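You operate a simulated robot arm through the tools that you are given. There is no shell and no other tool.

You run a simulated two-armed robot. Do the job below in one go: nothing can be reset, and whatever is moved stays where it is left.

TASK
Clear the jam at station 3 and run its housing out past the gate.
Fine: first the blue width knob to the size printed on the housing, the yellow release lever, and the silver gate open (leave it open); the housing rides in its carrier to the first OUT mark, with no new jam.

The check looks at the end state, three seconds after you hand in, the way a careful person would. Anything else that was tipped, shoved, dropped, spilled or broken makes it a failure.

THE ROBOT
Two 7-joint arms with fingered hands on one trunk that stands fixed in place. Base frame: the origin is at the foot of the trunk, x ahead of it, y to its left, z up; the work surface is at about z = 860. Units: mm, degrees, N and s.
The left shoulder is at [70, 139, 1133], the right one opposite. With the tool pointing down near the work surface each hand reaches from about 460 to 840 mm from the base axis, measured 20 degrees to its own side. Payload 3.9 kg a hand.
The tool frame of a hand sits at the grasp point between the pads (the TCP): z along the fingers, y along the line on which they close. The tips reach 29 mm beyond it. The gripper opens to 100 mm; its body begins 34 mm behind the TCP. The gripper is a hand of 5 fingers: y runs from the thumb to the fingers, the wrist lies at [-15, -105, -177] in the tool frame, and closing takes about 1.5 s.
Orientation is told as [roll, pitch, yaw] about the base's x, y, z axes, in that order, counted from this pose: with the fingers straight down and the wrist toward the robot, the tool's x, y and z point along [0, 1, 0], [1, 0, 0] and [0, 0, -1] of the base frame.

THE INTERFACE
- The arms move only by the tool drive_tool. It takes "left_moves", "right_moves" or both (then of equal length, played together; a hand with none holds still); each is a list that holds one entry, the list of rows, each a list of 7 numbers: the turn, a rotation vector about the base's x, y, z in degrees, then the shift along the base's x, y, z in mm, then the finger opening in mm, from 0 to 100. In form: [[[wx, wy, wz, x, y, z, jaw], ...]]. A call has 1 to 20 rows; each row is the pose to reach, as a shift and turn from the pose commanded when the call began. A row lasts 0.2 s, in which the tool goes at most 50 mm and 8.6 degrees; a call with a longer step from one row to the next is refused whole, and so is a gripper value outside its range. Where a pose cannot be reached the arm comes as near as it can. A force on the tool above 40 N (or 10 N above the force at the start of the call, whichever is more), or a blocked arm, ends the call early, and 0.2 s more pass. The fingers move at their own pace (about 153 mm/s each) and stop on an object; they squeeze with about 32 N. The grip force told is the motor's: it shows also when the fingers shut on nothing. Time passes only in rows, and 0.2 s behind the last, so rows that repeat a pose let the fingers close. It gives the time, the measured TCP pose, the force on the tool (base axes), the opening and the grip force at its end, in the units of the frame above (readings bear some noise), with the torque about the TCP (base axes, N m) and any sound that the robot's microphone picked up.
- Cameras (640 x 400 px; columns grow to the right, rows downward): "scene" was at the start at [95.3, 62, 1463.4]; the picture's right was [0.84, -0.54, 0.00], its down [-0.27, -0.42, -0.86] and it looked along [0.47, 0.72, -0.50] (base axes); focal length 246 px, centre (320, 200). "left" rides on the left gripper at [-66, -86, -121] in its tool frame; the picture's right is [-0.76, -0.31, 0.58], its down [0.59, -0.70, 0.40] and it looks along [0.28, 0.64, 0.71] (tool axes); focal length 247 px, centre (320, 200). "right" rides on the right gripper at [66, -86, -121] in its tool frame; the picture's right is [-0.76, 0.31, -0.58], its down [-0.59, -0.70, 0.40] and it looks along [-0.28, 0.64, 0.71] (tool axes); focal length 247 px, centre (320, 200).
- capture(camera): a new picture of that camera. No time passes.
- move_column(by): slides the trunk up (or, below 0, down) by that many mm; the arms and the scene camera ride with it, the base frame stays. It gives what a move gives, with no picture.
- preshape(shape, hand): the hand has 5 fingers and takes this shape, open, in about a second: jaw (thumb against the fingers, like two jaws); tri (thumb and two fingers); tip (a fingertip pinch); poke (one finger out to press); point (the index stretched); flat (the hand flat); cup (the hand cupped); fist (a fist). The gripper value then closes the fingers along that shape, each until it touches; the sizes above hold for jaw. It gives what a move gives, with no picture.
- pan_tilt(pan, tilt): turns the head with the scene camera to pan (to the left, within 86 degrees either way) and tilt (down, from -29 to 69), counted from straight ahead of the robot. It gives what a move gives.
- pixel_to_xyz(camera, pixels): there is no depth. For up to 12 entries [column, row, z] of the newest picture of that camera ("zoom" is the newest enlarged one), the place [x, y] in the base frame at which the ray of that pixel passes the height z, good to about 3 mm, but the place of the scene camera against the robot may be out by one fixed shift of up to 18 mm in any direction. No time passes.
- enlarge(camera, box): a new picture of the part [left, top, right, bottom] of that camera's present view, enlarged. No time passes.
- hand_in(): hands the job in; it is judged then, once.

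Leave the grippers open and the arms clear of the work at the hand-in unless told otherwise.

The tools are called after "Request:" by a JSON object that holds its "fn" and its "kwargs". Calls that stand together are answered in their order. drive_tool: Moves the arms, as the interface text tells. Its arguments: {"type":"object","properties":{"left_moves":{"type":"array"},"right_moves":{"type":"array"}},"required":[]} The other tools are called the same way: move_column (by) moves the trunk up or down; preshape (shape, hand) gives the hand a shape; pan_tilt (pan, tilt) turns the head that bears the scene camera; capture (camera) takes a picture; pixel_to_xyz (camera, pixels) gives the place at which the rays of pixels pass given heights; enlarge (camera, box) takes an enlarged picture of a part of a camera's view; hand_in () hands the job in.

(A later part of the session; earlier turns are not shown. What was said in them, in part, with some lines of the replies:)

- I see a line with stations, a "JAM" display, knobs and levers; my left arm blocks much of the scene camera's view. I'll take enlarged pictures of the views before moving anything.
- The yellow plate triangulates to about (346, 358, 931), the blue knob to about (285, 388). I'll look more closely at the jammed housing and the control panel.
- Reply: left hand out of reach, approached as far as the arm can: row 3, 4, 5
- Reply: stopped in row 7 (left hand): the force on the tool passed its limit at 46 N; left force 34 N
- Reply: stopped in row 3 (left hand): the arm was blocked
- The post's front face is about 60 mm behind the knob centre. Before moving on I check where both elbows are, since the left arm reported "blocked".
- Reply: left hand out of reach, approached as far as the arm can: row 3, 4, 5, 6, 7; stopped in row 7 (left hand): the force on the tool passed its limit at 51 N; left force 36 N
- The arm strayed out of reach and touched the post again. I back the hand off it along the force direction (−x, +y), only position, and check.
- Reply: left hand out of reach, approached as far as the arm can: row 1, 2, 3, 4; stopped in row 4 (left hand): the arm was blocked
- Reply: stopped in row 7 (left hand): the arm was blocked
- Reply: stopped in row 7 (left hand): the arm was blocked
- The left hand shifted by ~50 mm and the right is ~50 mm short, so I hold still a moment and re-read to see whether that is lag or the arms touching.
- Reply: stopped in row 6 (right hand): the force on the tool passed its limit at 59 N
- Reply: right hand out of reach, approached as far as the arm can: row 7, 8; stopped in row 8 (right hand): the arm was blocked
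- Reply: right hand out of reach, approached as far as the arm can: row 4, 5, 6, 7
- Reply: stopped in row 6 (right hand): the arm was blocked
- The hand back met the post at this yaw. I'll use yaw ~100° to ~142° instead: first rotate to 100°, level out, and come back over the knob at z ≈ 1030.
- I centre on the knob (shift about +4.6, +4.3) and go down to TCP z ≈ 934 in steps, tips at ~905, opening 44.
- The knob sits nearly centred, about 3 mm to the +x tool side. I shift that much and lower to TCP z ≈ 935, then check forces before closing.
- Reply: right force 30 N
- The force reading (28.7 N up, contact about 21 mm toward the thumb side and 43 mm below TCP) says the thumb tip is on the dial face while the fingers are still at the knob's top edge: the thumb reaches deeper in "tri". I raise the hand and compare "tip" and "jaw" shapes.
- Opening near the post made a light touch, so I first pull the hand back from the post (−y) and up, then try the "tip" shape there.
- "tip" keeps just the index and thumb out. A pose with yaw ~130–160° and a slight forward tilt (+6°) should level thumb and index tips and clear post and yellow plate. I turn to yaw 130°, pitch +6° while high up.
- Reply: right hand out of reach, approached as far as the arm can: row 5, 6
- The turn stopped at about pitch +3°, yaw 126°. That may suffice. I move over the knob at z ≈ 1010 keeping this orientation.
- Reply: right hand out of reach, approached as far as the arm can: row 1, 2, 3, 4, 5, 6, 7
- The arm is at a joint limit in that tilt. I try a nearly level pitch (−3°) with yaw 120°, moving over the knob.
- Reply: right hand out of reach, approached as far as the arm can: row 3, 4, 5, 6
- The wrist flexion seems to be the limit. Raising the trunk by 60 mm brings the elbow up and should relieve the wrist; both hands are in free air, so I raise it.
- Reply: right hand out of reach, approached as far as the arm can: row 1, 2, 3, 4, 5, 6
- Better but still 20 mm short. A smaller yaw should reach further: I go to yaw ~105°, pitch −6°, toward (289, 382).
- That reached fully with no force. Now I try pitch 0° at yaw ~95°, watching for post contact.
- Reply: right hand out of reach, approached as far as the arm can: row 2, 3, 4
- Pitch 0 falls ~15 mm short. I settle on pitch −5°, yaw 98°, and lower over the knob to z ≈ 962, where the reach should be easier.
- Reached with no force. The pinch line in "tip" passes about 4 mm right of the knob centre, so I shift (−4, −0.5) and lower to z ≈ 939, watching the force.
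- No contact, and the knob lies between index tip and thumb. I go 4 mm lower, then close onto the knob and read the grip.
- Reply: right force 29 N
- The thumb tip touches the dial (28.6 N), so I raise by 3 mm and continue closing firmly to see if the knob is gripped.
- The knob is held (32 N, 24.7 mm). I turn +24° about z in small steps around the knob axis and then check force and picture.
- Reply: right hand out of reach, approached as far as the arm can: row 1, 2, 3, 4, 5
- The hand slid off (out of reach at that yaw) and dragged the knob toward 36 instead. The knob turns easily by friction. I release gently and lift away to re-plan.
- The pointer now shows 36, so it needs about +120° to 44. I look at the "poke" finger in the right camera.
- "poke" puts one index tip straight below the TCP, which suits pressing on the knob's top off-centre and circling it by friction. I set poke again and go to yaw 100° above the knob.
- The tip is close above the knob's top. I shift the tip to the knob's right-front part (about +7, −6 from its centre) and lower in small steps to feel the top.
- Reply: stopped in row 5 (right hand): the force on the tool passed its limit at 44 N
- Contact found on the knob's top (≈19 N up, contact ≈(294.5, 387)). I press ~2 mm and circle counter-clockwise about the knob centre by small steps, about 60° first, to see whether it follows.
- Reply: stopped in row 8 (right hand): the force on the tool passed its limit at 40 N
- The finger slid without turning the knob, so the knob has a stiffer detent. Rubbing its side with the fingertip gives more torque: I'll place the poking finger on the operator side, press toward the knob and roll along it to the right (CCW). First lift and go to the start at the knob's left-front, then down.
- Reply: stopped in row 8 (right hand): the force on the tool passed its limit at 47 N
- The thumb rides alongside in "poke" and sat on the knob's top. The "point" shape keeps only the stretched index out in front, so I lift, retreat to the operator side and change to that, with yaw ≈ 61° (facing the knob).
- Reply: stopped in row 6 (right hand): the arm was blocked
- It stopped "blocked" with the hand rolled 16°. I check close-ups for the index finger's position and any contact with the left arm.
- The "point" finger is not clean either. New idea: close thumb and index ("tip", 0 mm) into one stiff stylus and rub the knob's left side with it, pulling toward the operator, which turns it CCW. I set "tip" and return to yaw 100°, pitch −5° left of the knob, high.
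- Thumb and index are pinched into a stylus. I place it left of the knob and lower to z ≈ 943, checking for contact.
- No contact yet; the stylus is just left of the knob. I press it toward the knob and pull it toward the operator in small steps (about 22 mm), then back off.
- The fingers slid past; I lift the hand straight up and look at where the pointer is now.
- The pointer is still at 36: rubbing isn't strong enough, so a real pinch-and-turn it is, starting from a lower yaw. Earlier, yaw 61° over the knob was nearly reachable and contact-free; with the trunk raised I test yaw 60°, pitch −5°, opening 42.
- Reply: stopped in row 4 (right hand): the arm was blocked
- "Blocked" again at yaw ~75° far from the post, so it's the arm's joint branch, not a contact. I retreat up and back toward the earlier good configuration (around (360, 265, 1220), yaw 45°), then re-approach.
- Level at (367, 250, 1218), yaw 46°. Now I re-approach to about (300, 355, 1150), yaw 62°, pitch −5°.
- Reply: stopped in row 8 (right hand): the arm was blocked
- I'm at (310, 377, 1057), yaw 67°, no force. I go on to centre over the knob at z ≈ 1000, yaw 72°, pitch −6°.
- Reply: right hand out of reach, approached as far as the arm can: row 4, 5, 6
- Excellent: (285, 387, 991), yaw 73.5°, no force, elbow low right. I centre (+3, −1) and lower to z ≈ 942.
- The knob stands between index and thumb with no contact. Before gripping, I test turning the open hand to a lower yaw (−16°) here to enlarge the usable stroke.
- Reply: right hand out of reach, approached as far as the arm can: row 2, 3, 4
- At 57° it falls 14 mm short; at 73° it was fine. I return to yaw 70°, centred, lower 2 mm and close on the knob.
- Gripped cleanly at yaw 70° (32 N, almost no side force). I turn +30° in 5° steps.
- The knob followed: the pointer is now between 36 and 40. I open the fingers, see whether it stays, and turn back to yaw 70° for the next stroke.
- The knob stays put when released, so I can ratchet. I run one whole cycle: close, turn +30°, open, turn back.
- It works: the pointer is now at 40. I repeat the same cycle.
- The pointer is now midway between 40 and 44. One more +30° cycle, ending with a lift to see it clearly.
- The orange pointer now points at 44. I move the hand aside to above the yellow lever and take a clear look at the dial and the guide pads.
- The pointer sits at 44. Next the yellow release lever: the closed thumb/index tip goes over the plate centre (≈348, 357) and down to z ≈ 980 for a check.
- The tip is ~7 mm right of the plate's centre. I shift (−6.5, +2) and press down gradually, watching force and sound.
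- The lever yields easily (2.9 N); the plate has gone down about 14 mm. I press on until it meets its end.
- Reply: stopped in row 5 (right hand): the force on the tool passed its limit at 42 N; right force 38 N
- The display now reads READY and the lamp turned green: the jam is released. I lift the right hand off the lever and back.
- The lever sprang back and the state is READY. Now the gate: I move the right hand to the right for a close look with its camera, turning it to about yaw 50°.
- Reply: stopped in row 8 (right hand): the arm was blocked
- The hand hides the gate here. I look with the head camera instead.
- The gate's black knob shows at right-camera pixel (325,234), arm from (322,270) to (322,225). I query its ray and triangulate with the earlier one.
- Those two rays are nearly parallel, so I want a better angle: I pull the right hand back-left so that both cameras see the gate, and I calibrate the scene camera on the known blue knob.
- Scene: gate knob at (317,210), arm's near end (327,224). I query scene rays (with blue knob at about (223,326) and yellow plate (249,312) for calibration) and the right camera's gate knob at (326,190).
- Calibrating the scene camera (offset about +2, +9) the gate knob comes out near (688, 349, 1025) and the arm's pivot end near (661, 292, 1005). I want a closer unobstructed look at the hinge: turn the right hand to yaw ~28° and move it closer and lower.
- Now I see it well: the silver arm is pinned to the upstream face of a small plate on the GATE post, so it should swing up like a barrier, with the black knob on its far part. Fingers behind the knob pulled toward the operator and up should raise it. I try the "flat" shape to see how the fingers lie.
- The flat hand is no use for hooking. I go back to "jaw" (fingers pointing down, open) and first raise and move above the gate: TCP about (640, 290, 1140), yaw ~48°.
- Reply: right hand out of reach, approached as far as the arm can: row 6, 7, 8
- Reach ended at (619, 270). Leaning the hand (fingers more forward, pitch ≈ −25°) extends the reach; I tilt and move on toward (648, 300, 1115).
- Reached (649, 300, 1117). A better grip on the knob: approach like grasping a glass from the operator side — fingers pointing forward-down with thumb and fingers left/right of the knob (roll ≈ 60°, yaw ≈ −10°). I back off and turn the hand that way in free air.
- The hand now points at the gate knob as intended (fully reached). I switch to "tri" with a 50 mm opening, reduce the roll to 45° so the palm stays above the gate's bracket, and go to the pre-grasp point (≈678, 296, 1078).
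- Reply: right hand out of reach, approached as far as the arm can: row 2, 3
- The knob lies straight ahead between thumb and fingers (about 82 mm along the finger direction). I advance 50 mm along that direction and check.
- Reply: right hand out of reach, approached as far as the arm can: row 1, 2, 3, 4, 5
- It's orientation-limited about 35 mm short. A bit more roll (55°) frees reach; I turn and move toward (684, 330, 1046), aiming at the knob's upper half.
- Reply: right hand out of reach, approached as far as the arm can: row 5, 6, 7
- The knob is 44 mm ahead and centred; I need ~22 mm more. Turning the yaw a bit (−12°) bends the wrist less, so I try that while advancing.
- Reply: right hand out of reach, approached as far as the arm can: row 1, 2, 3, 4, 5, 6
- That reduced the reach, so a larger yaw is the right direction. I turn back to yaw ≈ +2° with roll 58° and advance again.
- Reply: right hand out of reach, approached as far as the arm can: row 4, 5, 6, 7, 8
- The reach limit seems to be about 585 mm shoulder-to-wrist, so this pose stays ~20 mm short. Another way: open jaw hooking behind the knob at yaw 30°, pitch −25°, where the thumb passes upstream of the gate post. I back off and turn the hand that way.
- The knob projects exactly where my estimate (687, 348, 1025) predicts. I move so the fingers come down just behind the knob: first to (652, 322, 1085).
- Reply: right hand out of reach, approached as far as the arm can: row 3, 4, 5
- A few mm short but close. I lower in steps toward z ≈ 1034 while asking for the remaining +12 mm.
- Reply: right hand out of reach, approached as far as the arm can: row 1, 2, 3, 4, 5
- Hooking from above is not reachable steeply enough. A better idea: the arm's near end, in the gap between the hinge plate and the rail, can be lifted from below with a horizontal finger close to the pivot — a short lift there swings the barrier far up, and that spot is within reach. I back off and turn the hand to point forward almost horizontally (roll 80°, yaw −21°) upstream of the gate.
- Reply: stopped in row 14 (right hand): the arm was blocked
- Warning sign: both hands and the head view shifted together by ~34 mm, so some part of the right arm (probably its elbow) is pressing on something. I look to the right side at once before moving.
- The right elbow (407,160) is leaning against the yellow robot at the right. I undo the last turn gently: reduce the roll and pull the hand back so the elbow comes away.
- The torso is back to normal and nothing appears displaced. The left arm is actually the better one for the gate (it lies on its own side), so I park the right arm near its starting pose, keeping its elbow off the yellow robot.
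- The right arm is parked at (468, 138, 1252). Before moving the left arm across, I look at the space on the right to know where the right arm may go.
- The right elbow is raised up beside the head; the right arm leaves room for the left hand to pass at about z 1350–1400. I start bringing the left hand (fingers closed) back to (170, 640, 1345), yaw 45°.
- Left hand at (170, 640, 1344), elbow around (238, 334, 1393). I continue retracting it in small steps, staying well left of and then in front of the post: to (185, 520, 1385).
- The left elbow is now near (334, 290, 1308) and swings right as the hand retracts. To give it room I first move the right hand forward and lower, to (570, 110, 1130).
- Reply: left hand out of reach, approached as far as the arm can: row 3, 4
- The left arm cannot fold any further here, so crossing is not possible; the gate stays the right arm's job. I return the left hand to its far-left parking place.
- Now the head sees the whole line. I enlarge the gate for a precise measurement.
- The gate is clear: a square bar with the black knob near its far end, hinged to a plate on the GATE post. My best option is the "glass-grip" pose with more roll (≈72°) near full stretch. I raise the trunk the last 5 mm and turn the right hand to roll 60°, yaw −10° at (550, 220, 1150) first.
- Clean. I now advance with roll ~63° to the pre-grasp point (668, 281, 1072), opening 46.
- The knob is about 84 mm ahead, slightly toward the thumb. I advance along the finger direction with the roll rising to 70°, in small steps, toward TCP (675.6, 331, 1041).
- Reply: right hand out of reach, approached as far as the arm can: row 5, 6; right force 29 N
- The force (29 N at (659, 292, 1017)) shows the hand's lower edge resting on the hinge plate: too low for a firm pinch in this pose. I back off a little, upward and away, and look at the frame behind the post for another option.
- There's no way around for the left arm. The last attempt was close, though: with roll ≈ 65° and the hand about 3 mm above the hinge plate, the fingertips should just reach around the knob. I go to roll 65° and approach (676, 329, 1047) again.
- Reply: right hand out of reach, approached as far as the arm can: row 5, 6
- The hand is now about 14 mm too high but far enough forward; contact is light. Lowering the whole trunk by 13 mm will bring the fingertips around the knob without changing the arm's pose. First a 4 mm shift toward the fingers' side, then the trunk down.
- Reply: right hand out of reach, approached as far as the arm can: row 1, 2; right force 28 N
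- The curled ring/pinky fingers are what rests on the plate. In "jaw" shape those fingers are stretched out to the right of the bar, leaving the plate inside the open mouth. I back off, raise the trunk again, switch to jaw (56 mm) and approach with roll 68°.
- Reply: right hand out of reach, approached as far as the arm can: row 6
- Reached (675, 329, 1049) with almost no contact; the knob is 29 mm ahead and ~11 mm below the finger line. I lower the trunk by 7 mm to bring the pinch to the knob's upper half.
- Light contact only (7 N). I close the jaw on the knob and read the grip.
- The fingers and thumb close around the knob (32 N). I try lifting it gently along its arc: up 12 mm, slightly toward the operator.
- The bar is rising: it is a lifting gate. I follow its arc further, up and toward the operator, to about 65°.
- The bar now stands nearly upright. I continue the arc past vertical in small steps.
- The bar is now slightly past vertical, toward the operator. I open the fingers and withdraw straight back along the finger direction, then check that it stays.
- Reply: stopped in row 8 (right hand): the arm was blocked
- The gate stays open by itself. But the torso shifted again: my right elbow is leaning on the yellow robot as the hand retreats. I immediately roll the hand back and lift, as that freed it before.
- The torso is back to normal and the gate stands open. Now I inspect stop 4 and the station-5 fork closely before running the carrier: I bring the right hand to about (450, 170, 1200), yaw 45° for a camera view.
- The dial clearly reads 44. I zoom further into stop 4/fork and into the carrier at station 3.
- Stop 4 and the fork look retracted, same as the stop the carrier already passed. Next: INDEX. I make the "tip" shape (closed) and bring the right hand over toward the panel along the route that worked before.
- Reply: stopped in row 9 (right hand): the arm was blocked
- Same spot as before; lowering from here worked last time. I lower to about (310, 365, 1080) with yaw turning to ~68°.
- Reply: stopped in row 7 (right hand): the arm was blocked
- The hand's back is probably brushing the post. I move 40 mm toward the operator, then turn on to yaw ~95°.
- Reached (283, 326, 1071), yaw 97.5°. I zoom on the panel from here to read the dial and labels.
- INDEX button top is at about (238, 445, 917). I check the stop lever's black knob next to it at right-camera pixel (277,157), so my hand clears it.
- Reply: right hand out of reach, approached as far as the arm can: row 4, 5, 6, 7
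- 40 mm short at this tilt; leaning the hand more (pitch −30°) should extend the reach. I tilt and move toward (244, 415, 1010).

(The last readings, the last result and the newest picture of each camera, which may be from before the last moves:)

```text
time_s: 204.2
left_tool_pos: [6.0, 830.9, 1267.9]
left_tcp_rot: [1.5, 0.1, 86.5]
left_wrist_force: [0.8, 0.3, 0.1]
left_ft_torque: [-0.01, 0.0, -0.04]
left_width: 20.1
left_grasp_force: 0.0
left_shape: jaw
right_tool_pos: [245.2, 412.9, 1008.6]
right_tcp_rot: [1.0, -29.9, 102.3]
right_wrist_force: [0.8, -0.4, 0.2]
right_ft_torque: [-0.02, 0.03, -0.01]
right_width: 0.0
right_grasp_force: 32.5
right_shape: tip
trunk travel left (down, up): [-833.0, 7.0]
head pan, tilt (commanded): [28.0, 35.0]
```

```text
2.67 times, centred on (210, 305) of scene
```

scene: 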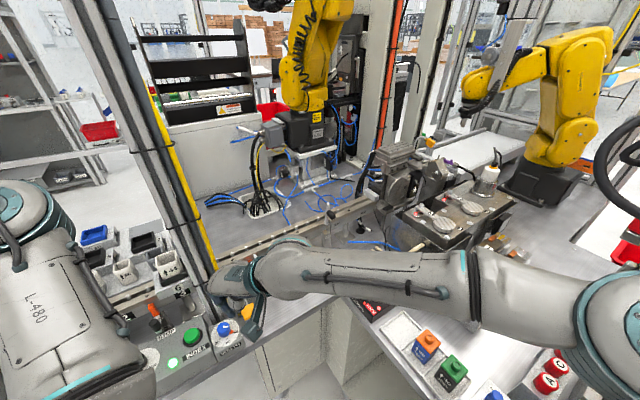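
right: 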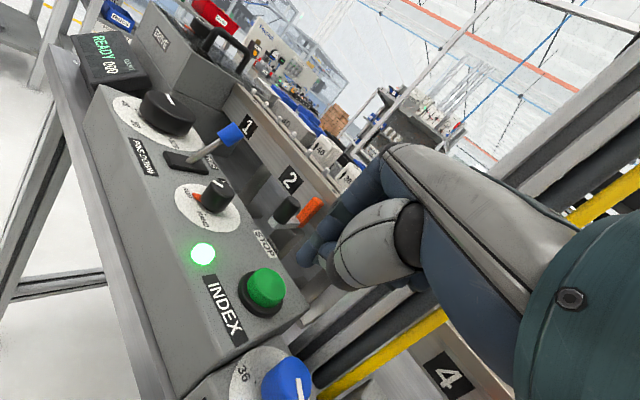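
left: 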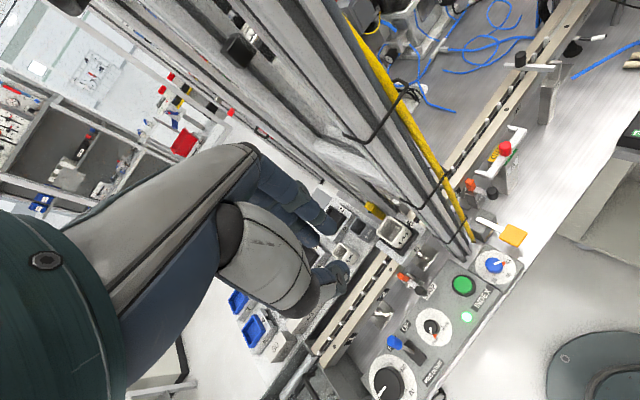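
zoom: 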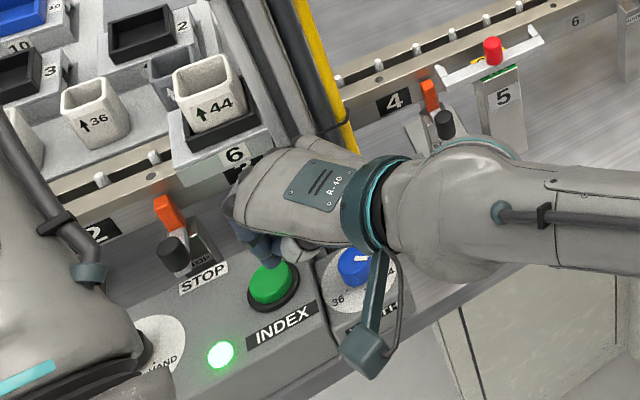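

Reached fully. Before pressing I turn to yaw ~90°, pitch −24° so the thumb's base stays clear of the WIDTH knob, and move over the button: TCP (241, 424, 985).

Request:
{"fn": "drive_tool", "kwargs": {"right_moves": [[[-2, -0.2, -4, -1, 3, 0, 0], [-4, -0.4, -8, -3, 7, 0, 0], [-6, -0.6, -12, -4, 11, -5, 0], [-6, -0.6, -12, -4, 11, -14, 0], [-6, -0.6, -12, -4, 11, -23, 0], [-6, -0.6, -12, -4, 11, -23, 0]]]}}

Request:
{"fn": "enlarge", "kwargs": {"camera": "right", "box": [200, 170, 440, 370]}}

Request:
{"fn": "enlarge", "kwargs": {"camera": "scene", "box": [150, 260, 270, 360]}}

```text
time_s: 205.6
left_tool_pos: [5.7, 831.5, 1268.8]
left_tcp_rot: [1.4, 0.0, 86.5]
left_wrist_force: [-0.1, 0.7, -0.4]
left_ft_torque: [0.01, -0.01, 0.01]
left_width: 20.1
left_grasp_force: 0.0
left_shape: jaw
right_tool_pos: [242.4, 424.1, 985.7]
right_tcp_rot: [1.1, -24.0, 90.3]
right_wrist_force: [-0.3, 0.4, 0.3]
right_ft_torque: [0.01, 0.01, 0.0]
right_width: 0.0
right_grasp_force: 31.6
right_shape: tip
right hand out of reach, approached as far as the arm can: row 2
trunk travel left (down, up): [-833.0, 7.0]
head pan, tilt (commanded): [28.0, 35.0]
```

```text
2.00 times, centred on (320, 270) of right
```

zoom: 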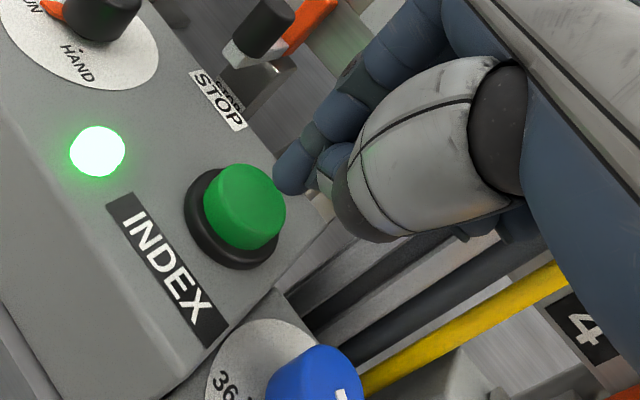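

```text
4.00 times, centred on (210, 310) of scene
```

zoom: 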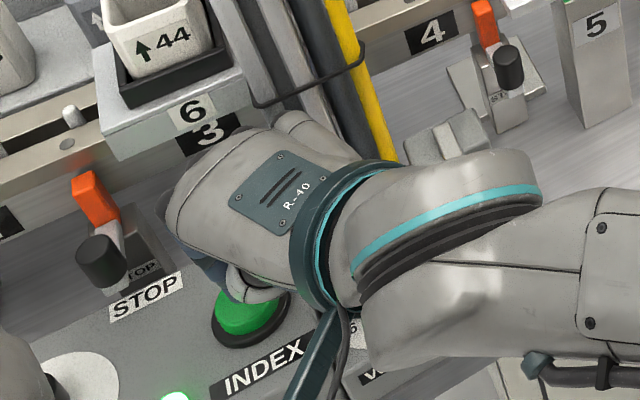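

I compare tip and button positions in the same scene picture: button centre (192,339) at z 917 and thumb/index tip (about (194.5,333)) at z ≈ 953.

Request:
{"fn": "capture", "kwargs": {"camera": "scene"}}

Request:
{"fn": "enlarge", "kwargs": {"camera": "scene", "box": [165, 310, 229, 358]}}

Request:
{"fn": "pixel_to_xyz", "kwargs": {"camera": "scene", "pixels": [[192, 338.7, 917], [194.5, 333, 950], [196, 333, 955], [192, 332, 955], [223.8, 326.7, 922]]}}

```text
taken
```

scene: 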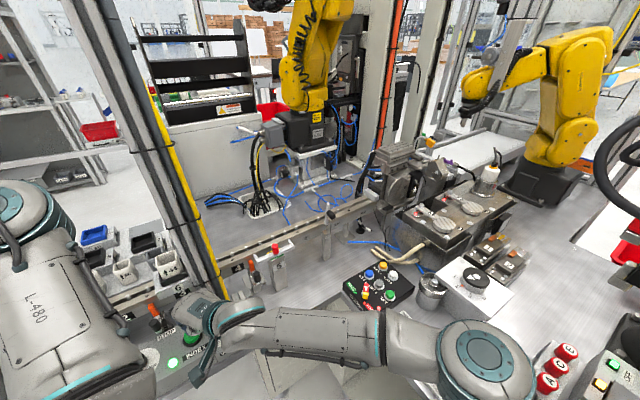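

```text
8.33 times, centred on (197, 334) of scene
```

zoom: 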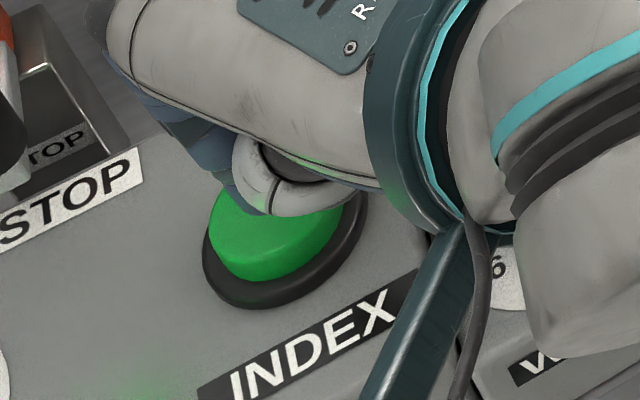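

```text
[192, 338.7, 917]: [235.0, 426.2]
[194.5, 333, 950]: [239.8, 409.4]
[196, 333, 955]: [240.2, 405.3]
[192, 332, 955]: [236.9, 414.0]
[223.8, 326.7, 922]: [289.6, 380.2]
```

I lower step by step onto the button and watch force and its location.

Request:
{"fn": "drive_tool", "kwargs": {"right_moves": [[[0, 0, 0, 0, 0, -10, 0], [0, 0, 0, 0, 0, -20, 0], [0, 0, 0, 0, 0, -28, 0], [0, 0, 0, 0, 0, -33, 0], [0, 0, 0, 0, 0, -36, 0], [0, 0, 0, 0, 0, -36, 0]]]}}

Request:
{"fn": "enlarge", "kwargs": {"camera": "right", "box": [200, 170, 440, 370]}}

Request:
{"fn": "enlarge", "kwargs": {"camera": "scene", "box": [165, 310, 229, 358]}}

```text
time_s: 207.0
left_tool_pos: [5.4, 829.0, 1269.1]
left_tcp_rot: [1.4, 0.0, 86.5]
left_wrist_force: [-0.3, -0.7, 0.3]
left_ft_torque: [-0.01, 0.05, 0.01]
left_width: 20.2
left_grasp_force: 0.0
left_shape: jaw
right_tool_pos: [242.4, 425.5, 951.2]
right_tcp_rot: [1.1, -24.1, 90.4]
right_wrist_force: [2.7, 2.0, 16.9]
right_ft_torque: [0.03, 0.05, 0.0]
right_width: 0.0
right_grasp_force: 32.4
right_shape: tip
trunk travel left (down, up): [-833.0, 7.0]
head pan, tilt (commanded): [28.0, 35.0]
heard: click
```

```text
2.00 times, centred on (320, 270) of right
```

zoom: 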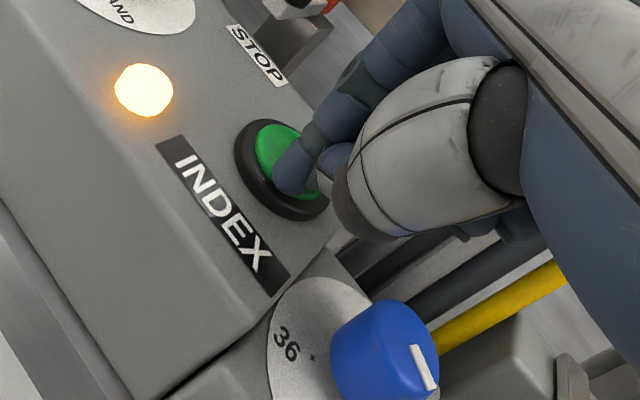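

```text
8.33 times, centred on (197, 334) of scene
```

zoom: 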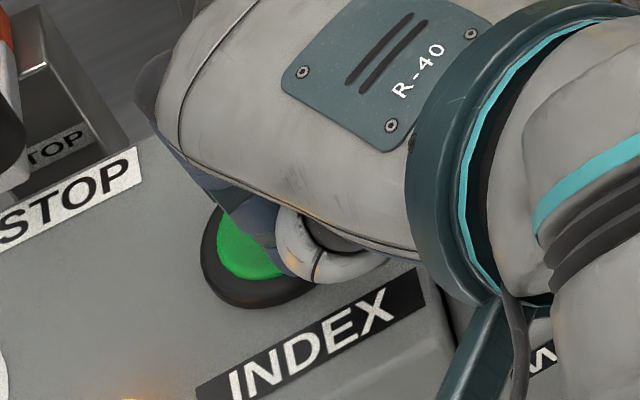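

A click was heard and the lamp turned amber: the index cycle started. I lift the finger and look at the line.

Request:
{"fn": "drive_tool", "kwargs": {"right_moves": [[[0, 0, 0, 0, 0, 12, 0], [0, 0, 0, 0, 0, 25, 0]]]}}

Request:
{"fn": "capture", "kwargs": {"camera": "scene"}}

Request:
{"fn": "enlarge", "kwargs": {"camera": "scene", "box": [60, 220, 220, 340]}}

Request:
{"fn": "capture", "kwargs": {"camera": "right"}}

```text
time_s: 207.6
left_tool_pos: [5.1, 831.4, 1269.2]
left_tcp_rot: [1.4, 0.1, 86.5]
left_wrist_force: [-0.2, -0.4, -0.3]
left_ft_torque: [-0.02, -0.03, -0.02]
left_width: 20.2
left_grasp_force: 0.0
left_shape: jaw
right_tool_pos: [241.9, 422.7, 974.7]
right_tcp_rot: [1.0, -23.9, 90.3]
right_wrist_force: [0.0, -0.6, -0.6]
right_ft_torque: [-0.02, 0.0, 0.02]
right_width: 0.0
right_grasp_force: 31.7
right_shape: tip
trunk travel left (down, up): [-833.0, 7.0]
head pan, tilt (commanded): [28.0, 35.0]
```

```text
taken
```

scene: 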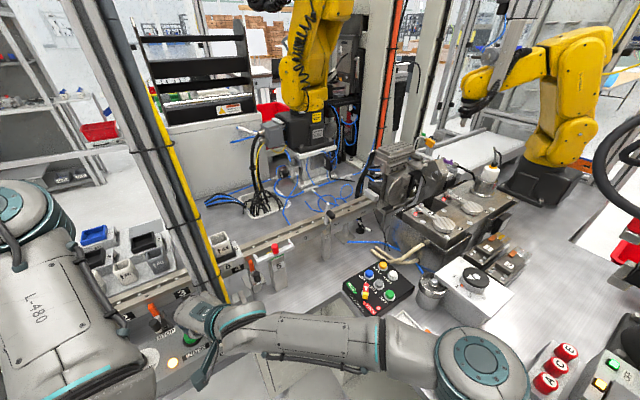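

```text
3.33 times, centred on (140, 280) of scene
```

zoom: 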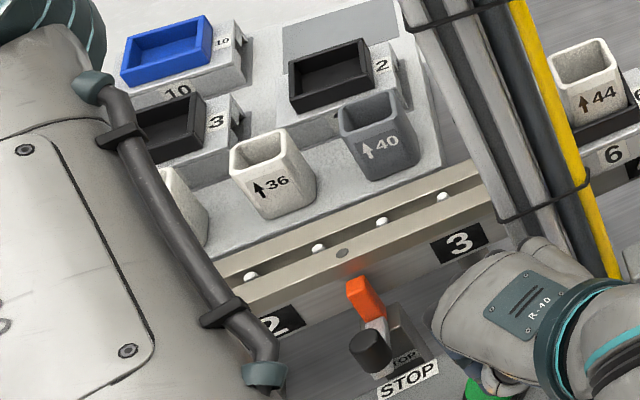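

```text
taken
```

right: 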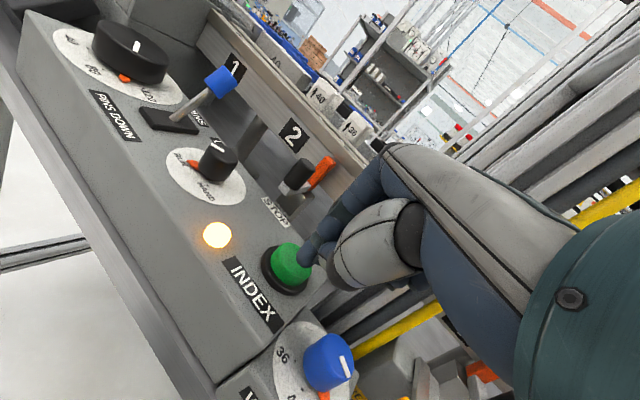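

The carrier with the 44 housing went through the guides to station 4, and the dial follows the drive's stroke. I wait for the cycle to finish while holding still.

Request:
{"fn": "drive_tool", "kwargs": {"right_moves": [[[0, 0, 0, 0, 0, 5, 0], [0, 0, 0, 0, 0, 8, 0], [0, 0, 0, 0, 0, 8, 0], [0, 0, 0, 0, 0, 8, 0], [0, 0, 0, 0, 0, 8, 0], [0, 0, 0, 0, 0, 8, 0], [0, 0, 0, 0, 0, 8, 0], [0, 0, 0, 0, 0, 8, 0]]]}}

Request:
{"fn": "capture", "kwargs": {"camera": "scene"}}

Request:
{"fn": "capture", "kwargs": {"camera": "right"}}

Request:
{"fn": "enlarge", "kwargs": {"camera": "scene", "box": [180, 190, 360, 300]}}

```text
time_s: 209.4
left_tool_pos: [6.2, 830.3, 1268.0]
left_tcp_rot: [1.6, 0.0, 86.5]
left_wrist_force: [0.4, 0.2, 0.1]
left_ft_torque: [-0.02, 0.0, -0.01]
left_width: 20.2
left_grasp_force: 0.1
left_shape: jaw
right_tool_pos: [241.1, 423.8, 982.2]
right_tcp_rot: [1.1, -23.9, 90.2]
right_wrist_force: [0.1, 0.6, -0.1]
right_ft_torque: [0.01, 0.0, 0.0]
right_width: 0.0
right_grasp_force: 32.1
right_shape: tip
trunk travel left (down, up): [-833.0, 7.0]
head pan, tilt (commanded): [28.0, 35.0]
```

```text
taken
```

scene: 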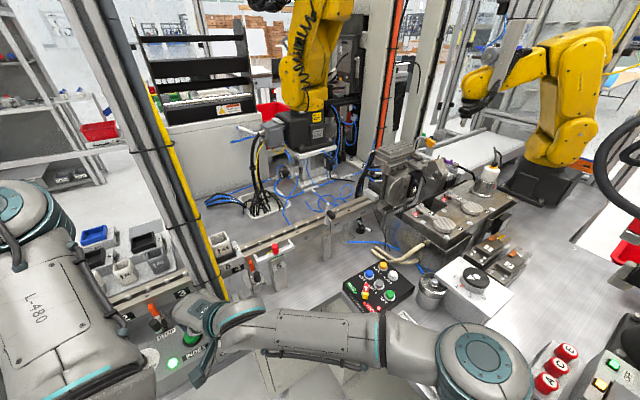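

```text
taken
```

right: 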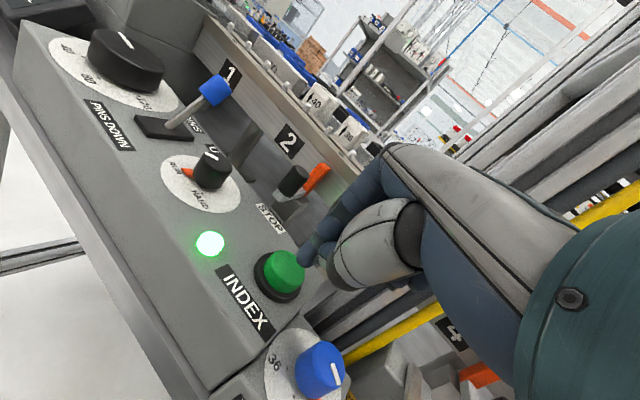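

```text
3.56 times, centred on (270, 245) of scene
```

zoom: 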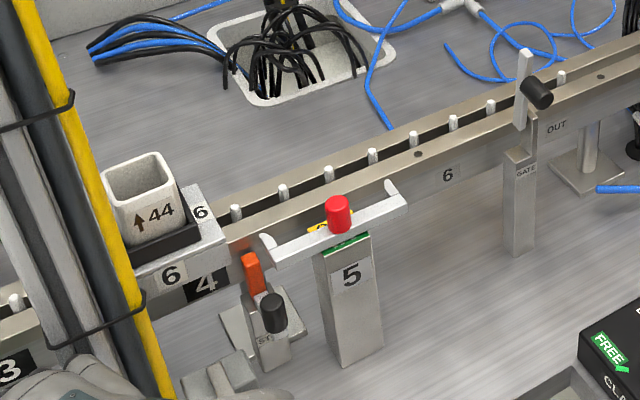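

The cycle finished (green, dial back at 0), and the carrier stands at station 4. Before the next index I measure whether stop 4's orange tab (250,261) and the fork prong tips (254,257), (289,243) are clear of the carrier's front edge (corner (243,256)).

Request:
{"fn": "enlarge", "kwargs": {"camera": "scene", "box": [200, 220, 296, 280]}}

Request:
{"fn": "pixel_to_xyz", "kwargs": {"camera": "scene", "pixels": [[243.3, 256.2, 1000], [243.3, 256.2, 1015], [250.3, 261, 1000], [250.3, 261, 985], [254.5, 256.5, 1010], [289, 242.5, 1010], [275.5, 249, 1025], [301, 233, 985]]}}

```text
6.67 times, centred on (248, 250) of scene
```

zoom: 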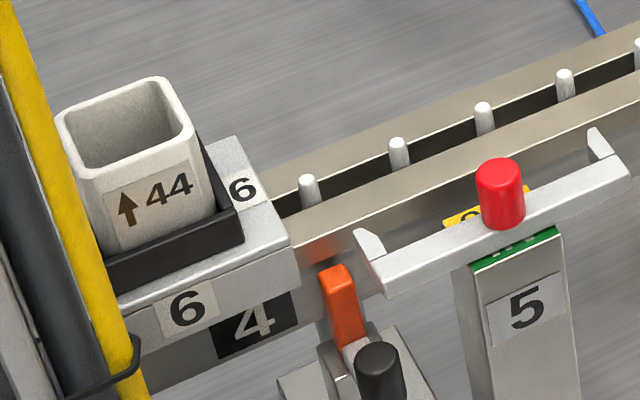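

```text
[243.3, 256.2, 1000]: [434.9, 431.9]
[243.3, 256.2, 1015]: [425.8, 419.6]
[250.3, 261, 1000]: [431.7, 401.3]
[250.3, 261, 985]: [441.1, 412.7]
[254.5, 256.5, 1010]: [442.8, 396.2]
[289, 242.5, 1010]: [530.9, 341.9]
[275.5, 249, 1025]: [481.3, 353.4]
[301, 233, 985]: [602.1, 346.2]
```

Everything is clear of the carrier's path (prongs and tab are ≥10 mm in front of it). By the 120 mm pitch, three more index strokes bring it to the first OUT mark. I press INDEX again, release and wait.

Request:
{"fn": "drive_tool", "kwargs": {"right_moves": [[[0, 0, 0, 0, 0, -12, 0], [0, 0, 0, 0, 0, -23, 0], [0, 0, 0, 0, 0, -30, 0], [0, 0, 0, 0, 0, -33, 0], [0, 0, 0, 0, 0, -20, 0], [0, 0, 0, 0, 0, 0, 0], [0, 0, 0, 0, 0, 0, 0], [0, 0, 0, 0, 0, 0, 0], [0, 0, 0, 0, 0, 0, 0], [0, 0, 0, 0, 0, 0, 0], [0, 0, 0, 0, 0, 0, 0], [0, 0, 0, 0, 0, 0, 0], [0, 0, 0, 0, 0, 0, 0], [0, 0, 0, 0, 0, 0, 0], [0, 0, 0, 0, 0, 0, 0], [0, 0, 0, 0, 0, 0, 0]]]}}

Request:
{"fn": "capture", "kwargs": {"camera": "scene"}}

Request:
{"fn": "enlarge", "kwargs": {"camera": "scene", "box": [200, 180, 360, 280]}}

Request:
{"fn": "capture", "kwargs": {"camera": "right"}}

```text
time_s: 212.8
left_tool_pos: [5.3, 830.0, 1267.0]
left_tcp_rot: [1.4, 0.1, 86.4]
left_wrist_force: [0.1, -0.6, 0.2]
left_ft_torque: [0.01, -0.01, -0.02]
left_width: 20.3
left_grasp_force: 0.0
left_shape: jaw
right_tool_pos: [241.8, 424.5, 981.8]
right_tcp_rot: [1.1, -23.9, 90.3]
right_wrist_force: [0.9, -0.3, 0.6]
right_ft_torque: [-0.03, -0.02, 0.01]
right_width: 0.2
right_grasp_force: 32.2
right_shape: tip
trunk travel left (down, up): [-833.0, 7.0]
head pan, tilt (commanded): [28.0, 35.0]
heard: click
```

```text
taken
```

scene: 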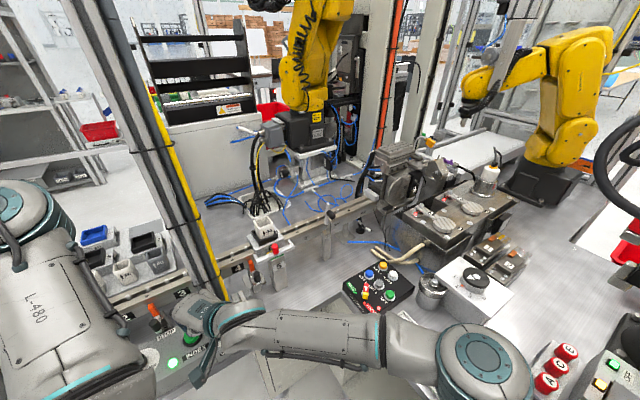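

```text
4.00 times, centred on (280, 230) of scene
```

zoom: 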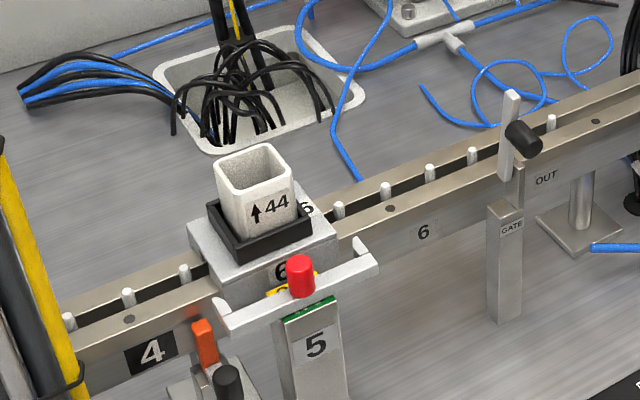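

```text
taken
```

right: 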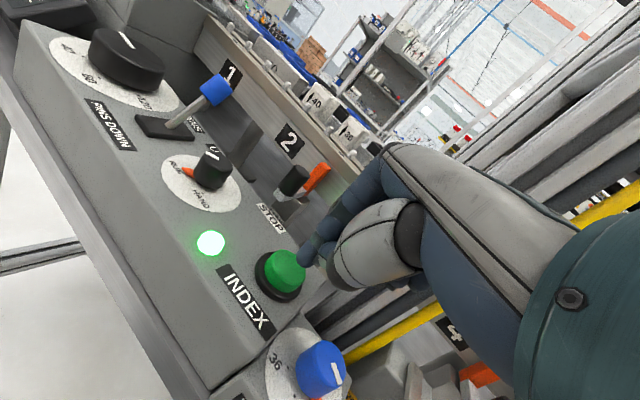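

The carrier is at station 5, lamp green, no jam. I press INDEX again.

Request:
{"fn": "drive_tool", "kwargs": {"right_moves": [[[0, 0, 0, 0, 0, -12, 0], [0, 0, 0, 0, 0, -23, 0], [0, 0, 0, 0, 0, -30, 0], [0, 0, 0, 0, 0, -33, 0], [0, 0, 0, 0, 0, -20, 0], [0, 0, 0, 0, 0, 0, 0], [0, 0, 0, 0, 0, 0, 0], [0, 0, 0, 0, 0, 0, 0], [0, 0, 0, 0, 0, 0, 0], [0, 0, 0, 0, 0, 0, 0], [0, 0, 0, 0, 0, 0, 0], [0, 0, 0, 0, 0, 0, 0], [0, 0, 0, 0, 0, 0, 0], [0, 0, 0, 0, 0, 0, 0], [0, 0, 0, 0, 0, 0, 0], [0, 0, 0, 0, 0, 0, 0]]]}}

Request:
{"fn": "capture", "kwargs": {"camera": "scene"}}

Request:
{"fn": "enlarge", "kwargs": {"camera": "scene", "box": [220, 170, 380, 270]}}

Request:
{"fn": "enlarge", "kwargs": {"camera": "right", "box": [100, 20, 320, 340]}}

```text
time_s: 216.2
left_tool_pos: [5.8, 831.1, 1267.0]
left_tcp_rot: [1.4, 0.1, 86.6]
left_wrist_force: [0.1, -0.2, 0.0]
left_ft_torque: [-0.02, -0.01, -0.01]
left_width: 20.0
left_grasp_force: 0.0
left_shape: jaw
right_tool_pos: [241.3, 424.6, 982.2]
right_tcp_rot: [1.1, -23.9, 90.3]
right_wrist_force: [0.3, -0.6, -0.2]
right_ft_torque: [-0.02, 0.03, -0.01]
right_width: 0.0
right_grasp_force: 32.2
right_shape: tip
trunk travel left (down, up): [-833.0, 7.0]
head pan, tilt (commanded): [28.0, 35.0]
heard: click
```

```text
taken
```

scene: 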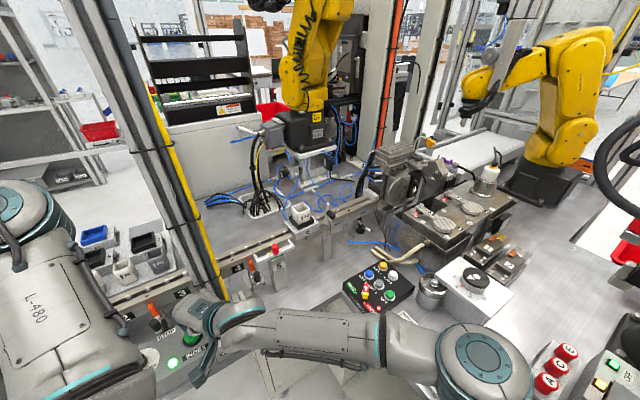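

```text
4.00 times, centred on (300, 220) of scene
```

zoom: 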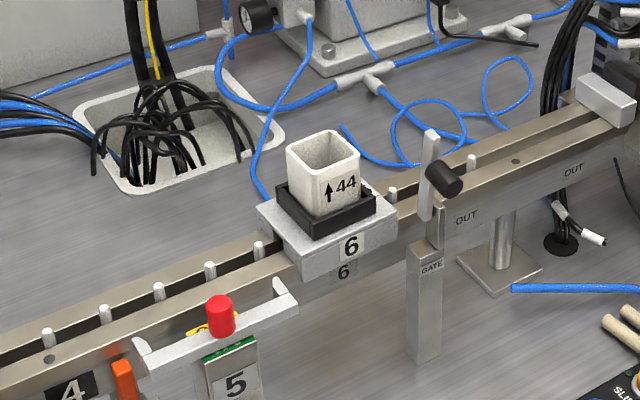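

```text
1.25 times, centred on (210, 180) of right
```

zoom: 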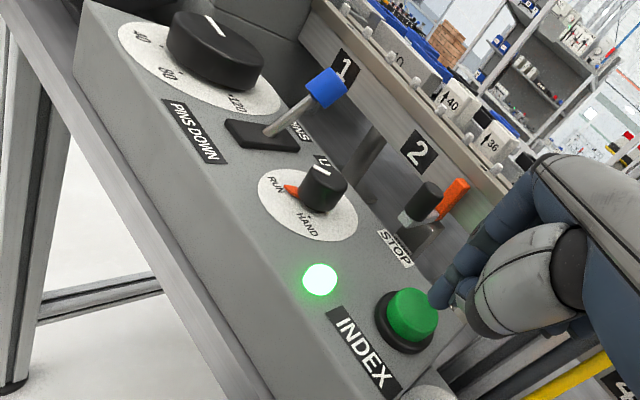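

The carrier is at station 6, still READY green, with the gate upright just ahead. One more INDEX should take it past the gate to the first OUT mark.

Request:
{"fn": "drive_tool", "kwargs": {"right_moves": [[[0, 0, 0, 0, 0, -12, 0], [0, 0, 0, 0, 0, -23, 0], [0, 0, 0, 0, 0, -30, 0], [0, 0, 0, 0, 0, -33, 0], [0, 0, 0, 0, 0, -20, 0], [0, 0, 0, 0, 0, 0, 0], [0, 0, 0, 0, 0, 0, 0], [0, 0, 0, 0, 0, 0, 0], [0, 0, 0, 0, 0, 0, 0], [0, 0, 0, 0, 0, 0, 0], [0, 0, 0, 0, 0, 0, 0], [0, 0, 0, 0, 0, 0, 0], [0, 0, 0, 0, 0, 0, 0], [0, 0, 0, 0, 0, 0, 0], [0, 0, 0, 0, 0, 0, 0], [0, 0, 0, 0, 0, 0, 0]]]}}

Request:
{"fn": "capture", "kwargs": {"camera": "scene"}}

Request:
{"fn": "enlarge", "kwargs": {"camera": "scene", "box": [260, 160, 420, 260]}}

Request:
{"fn": "enlarge", "kwargs": {"camera": "right", "box": [100, 20, 320, 340]}}

```text
time_s: 219.6
left_tool_pos: [6.0, 830.7, 1268.5]
left_tcp_rot: [1.6, 0.2, 86.5]
left_wrist_force: [-0.7, -0.9, -0.9]
left_ft_torque: [-0.02, 0.01, -0.04]
left_width: 20.3
left_grasp_force: 0.0
left_shape: jaw
right_tool_pos: [240.4, 424.0, 983.5]
right_tcp_rot: [1.1, -23.8, 90.2]
right_wrist_force: [-0.2, 0.4, -0.1]
right_ft_torque: [0.01, -0.03, -0.02]
right_width: 0.0
right_grasp_force: 32.1
right_shape: tip
trunk travel left (down, up): [-833.0, 7.0]
head pan, tilt (commanded): [28.0, 35.0]
heard: click
```

```text
taken
```

scene: 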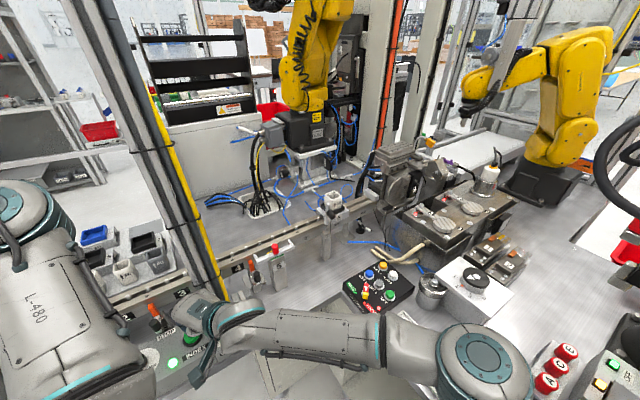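

```text
4.00 times, centred on (340, 210) of scene
```

zoom: 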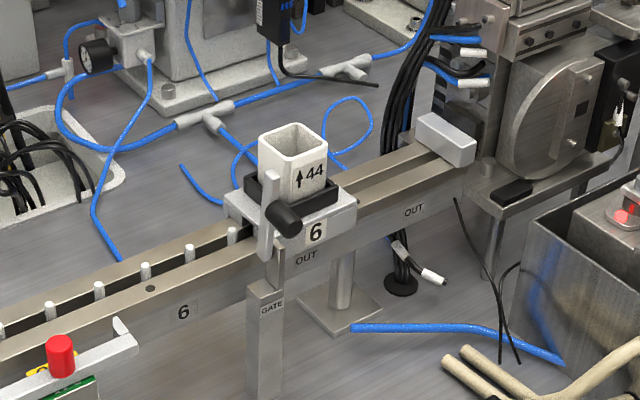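

```text
1.25 times, centred on (210, 180) of right
```

zoom: 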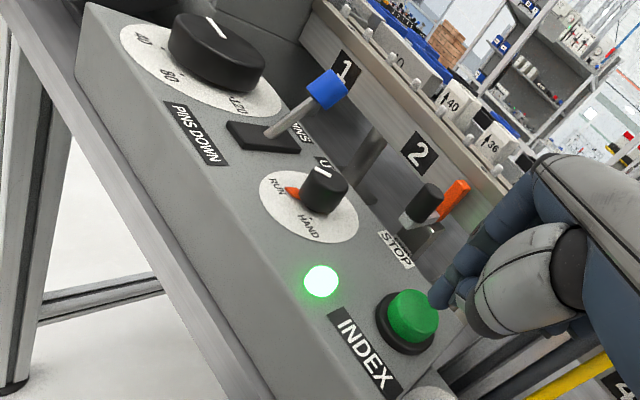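

The carrier now stands over the first OUT mark past the open gate, and the lamp is green. I withdraw the right hand up and toward the operator, away from the panel.

Request:
{"fn": "drive_tool", "kwargs": {"right_moves": [[[0, 0, 0, 2, -6, 15, 0], [0, 0, 0, 6, -18, 35, 0], [0, 0, 0, 14, -38, 55, 0], [0, 0, 0, 24, -60, 75, 0], [0, 0, 0, 34, -82, 92, 0], [0, 0, 0, 42, -98, 105, 0]]]}}

Request:
{"fn": "drive_tool", "kwargs": {"right_moves": [[[-3, -0.5, -5, 8, -8, 20, 0], [-7, -2, -11, 18, -18, 42, 20], [-11, -4, -18, 32, -30, 65, 40], [-14, -7, -25, 48, -44, 88, 60], [-16, -9, -32, 64, -58, 108, 80], [-17, -11, -39, 80, -70, 122, 100], [-17, -13, -45, 92, -80, 130, 100]]]}}

Request:
{"fn": "capture", "kwargs": {"camera": "scene"}}

```text
time_s: 221.0
left_tool_pos: [6.1, 830.7, 1268.9]
left_tcp_rot: [1.5, 0.1, 86.4]
left_wrist_force: [0.7, -0.1, 0.8]
left_ft_torque: [-0.02, 0.05, -0.03]
left_width: 20.3
left_grasp_force: 0.1
left_shape: jaw
right_tool_pos: [284.0, 326.5, 1087.9]
right_tcp_rot: [1.1, -23.9, 90.4]
right_wrist_force: [-0.3, 0.2, 0.0]
right_ft_torque: [-0.01, 0.0, -0.01]
right_width: 0.0
right_grasp_force: 32.0
right_shape: tip
trunk travel left (down, up): [-833.0, 7.0]
head pan, tilt (commanded): [28.0, 35.0]
```

```text
time_s: 222.6
left_tool_pos: [6.8, 830.1, 1268.1]
left_tcp_rot: [1.6, 0.0, 86.6]
left_wrist_force: [0.9, 0.5, -0.4]
left_ft_torque: [0.0, -0.03, 0.0]
left_width: 20.2
left_grasp_force: 0.2
left_shape: jaw
right_tool_pos: [376.4, 246.0, 1216.7]
right_tcp_rot: [-17.3, -12.4, 50.6]
right_wrist_force: [-0.5, 0.4, 0.5]
right_ft_torque: [0.0, 0.01, 0.01]
right_width: 99.7
right_grasp_force: 0.1
right_shape: tip
trunk travel left (down, up): [-833.0, 7.0]
head pan, tilt (commanded): [28.0, 35.0]
```

```text
taken
```

scene: 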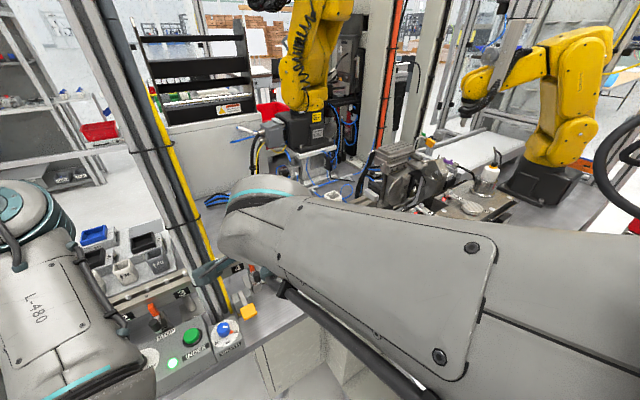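

The right arm is clear of the line. I move it on to its parking pose (470, 140, 1250), levelled, and open the left hand too.

Request:
{"fn": "drive_tool", "kwargs": {"right_moves": [[[0.2, 3, -2, 13, -15, 5, 100], [0.4, 6, -4, 26, -30, 10, 100], [0.6, 9, -6, 39, -45, 15, 100], [0.8, 12, -8, 52, -60, 20, 100], [1, 15, -10, 65, -75, 25, 100], [1.2, 18, -11, 78, -90, 30, 100], [1.4, 21.2, -12, 92, -106, 35, 100]]], "left_moves": [[[0, 0, 0, 0, 0, 0, 40], [0, 0, 0, 0, 0, 0, 60], [0, 0, 0, 0, 0, 0, 80], [0, 0, 0, 0, 0, 0, 100], [0, 0, 0, 0, 0, 0, 100], [0, 0, 0, 0, 0, 0, 100], [0, 0, 0, 0, 0, 0, 100]]]}}

Request:
{"fn": "preshape", "kwargs": {"shape": "jaw", "hand": "right"}}

Request:
{"fn": "pan_tilt", "kwargs": {"pan": 40, "tilt": 40}}

Request:
{"fn": "capture", "kwargs": {"camera": "scene"}}

Request:
{"fn": "capture", "kwargs": {"camera": "right"}}

```text
time_s: 224.2
left_tool_pos: [5.6, 829.9, 1268.7]
left_tcp_rot: [1.6, 0.1, 86.5]
left_wrist_force: [1.3, 0.6, 0.1]
left_ft_torque: [-0.01, 0.01, -0.01]
left_width: 99.6
left_grasp_force: 0.0
left_shape: jaw
right_tool_pos: [468.1, 140.8, 1250.9]
right_tcp_rot: [-1.5, 2.0, 37.0]
right_wrist_force: [1.2, -0.2, 0.0]
right_ft_torque: [0.03, 0.01, 0.01]
right_width: 99.8
right_grasp_force: 0.1
right_shape: tip
trunk travel left (down, up): [-833.0, 7.0]
head pan, tilt (commanded): [28.0, 35.0]
```

```text
time_s: 225.1
left_tool_pos: [5.5, 830.7, 1268.7]
left_tcp_rot: [1.5, 0.2, 86.5]
left_wrist_force: [0.1, -1.1, -0.1]
left_ft_torque: [-0.01, -0.06, 0.02]
left_width: 99.6
left_grasp_force: 0.1
left_shape: jaw
right_tool_pos: [466.8, 141.5, 1252.1]
right_tcp_rot: [-1.7, 1.9, 37.0]
right_wrist_force: [0.2, 0.1, -0.9]
right_ft_torque: [-0.02, -0.02, 0.03]
right_width: 99.9
right_grasp_force: 0.1
right_shape: jaw
trunk travel left (down, up): [-833.0, 7.0]
head pan, tilt (commanded): [28.0, 35.0]
```

```text
time_s: 225.8
left_tool_pos: [6.2, 831.4, 1268.1]
left_tcp_rot: [1.4, 0.2, 86.6]
left_wrist_force: [0.1, -0.8, 0.2]
left_ft_torque: [-0.02, -0.02, -0.04]
left_width: 99.9
left_grasp_force: 0.1
left_shape: jaw
right_tool_pos: [467.0, 140.8, 1251.4]
right_tcp_rot: [-1.5, 2.0, 37.1]
right_wrist_force: [-0.2, -0.3, 0.1]
right_ft_torque: [0.01, -0.02, 0.0]
right_width: 100.0
right_grasp_force: 0.1
right_shape: jaw
trunk travel left (down, up): [-833.0, 7.0]
head pan, tilt (commanded): [40.0, 40.0]
```

```text
taken
```

scene: 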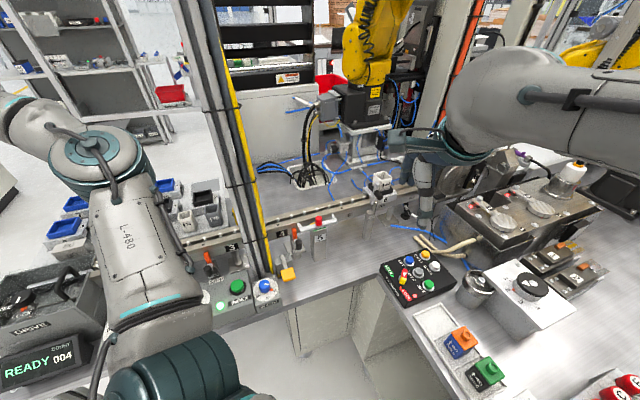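

```text
taken
```

right: 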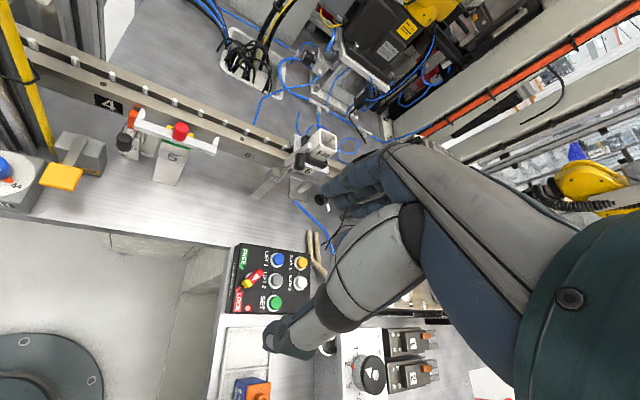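

READY, count 004. I check final details: gate and carrier, dial, and the right-hand surroundings for anything disturbed.

Request:
{"fn": "enlarge", "kwargs": {"camera": "scene", "box": [270, 150, 430, 260]}}

Request:
{"fn": "enlarge", "kwargs": {"camera": "scene", "box": [190, 220, 310, 310]}}

Request:
{"fn": "enlarge", "kwargs": {"camera": "right", "box": [230, 110, 370, 220]}}

Request:
{"fn": "pan_tilt", "kwargs": {"pan": -20, "tilt": 40}}

Request:
{"fn": "capture", "kwargs": {"camera": "scene"}}

```text
3.64 times, centred on (350, 205) of scene
```

zoom: 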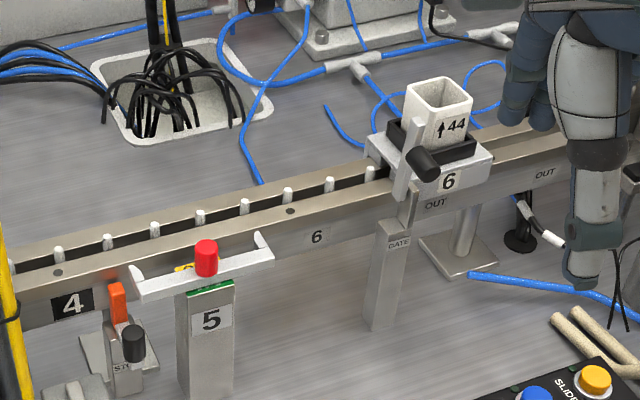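

```text
4.44 times, centred on (250, 265) of scene
```

zoom: 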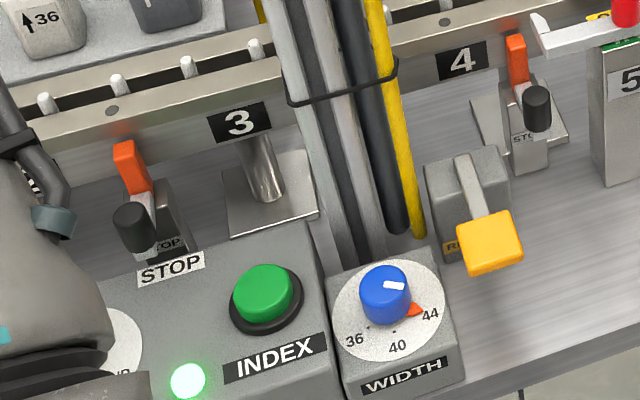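

```text
3.64 times, centred on (300, 165) of right
```

zoom: 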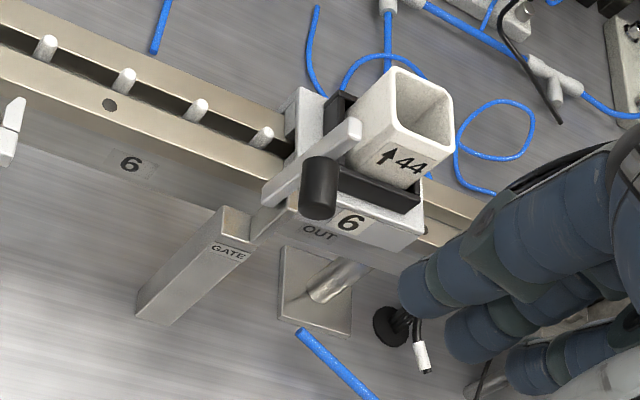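

```text
time_s: 227.2
left_tool_pos: [6.2, 830.9, 1267.9]
left_tcp_rot: [1.5, 0.0, 86.5]
left_wrist_force: [0.4, 0.1, -0.3]
left_ft_torque: [-0.01, 0.03, 0.0]
left_width: 99.6
left_grasp_force: 0.0
left_shape: jaw
right_tool_pos: [467.2, 141.9, 1251.3]
right_tcp_rot: [-1.7, 1.9, 37.0]
right_wrist_force: [-0.6, 0.3, 0.0]
right_ft_torque: [-0.01, 0.01, 0.01]
right_width: 100.1
right_grasp_force: 0.1
right_shape: jaw
trunk travel left (down, up): [-833.0, 7.0]
head pan, tilt (commanded): [-20.0, 40.0]
```

```text
taken
```

scene: 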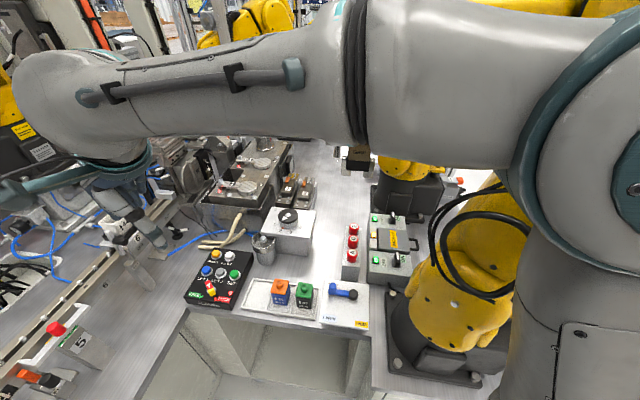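

Everything is as wanted: width at 44, READY with count 004, gate upright and open, housing upright in carrier 6 over the first OUT mark, hands open and clear, nothing else disturbed. I hand the job in.

Request:
{"fn": "hand_in", "kwargs": {}}

```text
The job is handed in.
```

The jam at station 3 is cleared. The size-44 housing now stands in its carrier (6) at the first OUT mark, past the gate. I handed the job in; I don't have the verdict.

- **Width:** the blue knob is at 44, the size printed on the housing. An early turn slipped and moved it to 36 first; I brought it round to 44 before touching the release.
- **Release:** pressing the yellow lever changed the display from JAM to READY. The lever sprang back up afterwards.
- **Gate:** the silver gate is raised upright and stays open on its own.
- **Run:** four INDEX presses took the carrier from station 3 to the first OUT mark. The display read READY with a count of 004 and no new jam.

**Contacts along the way:**
- The left hand touched the aluminium post twice, up to 51 N.
- The two arms touched once, at 59 N.
- While I worked on the gate, my right elbow leaned twice on the yellow robot at the right. It may also have touched it once earlier.

I saw nothing moved or damaged, but I did not compare the yellow robot against a picture from before the contacts.

Both hands are open and the arms are clear of the line. The trunk is still raised about 58 mm from where it started.
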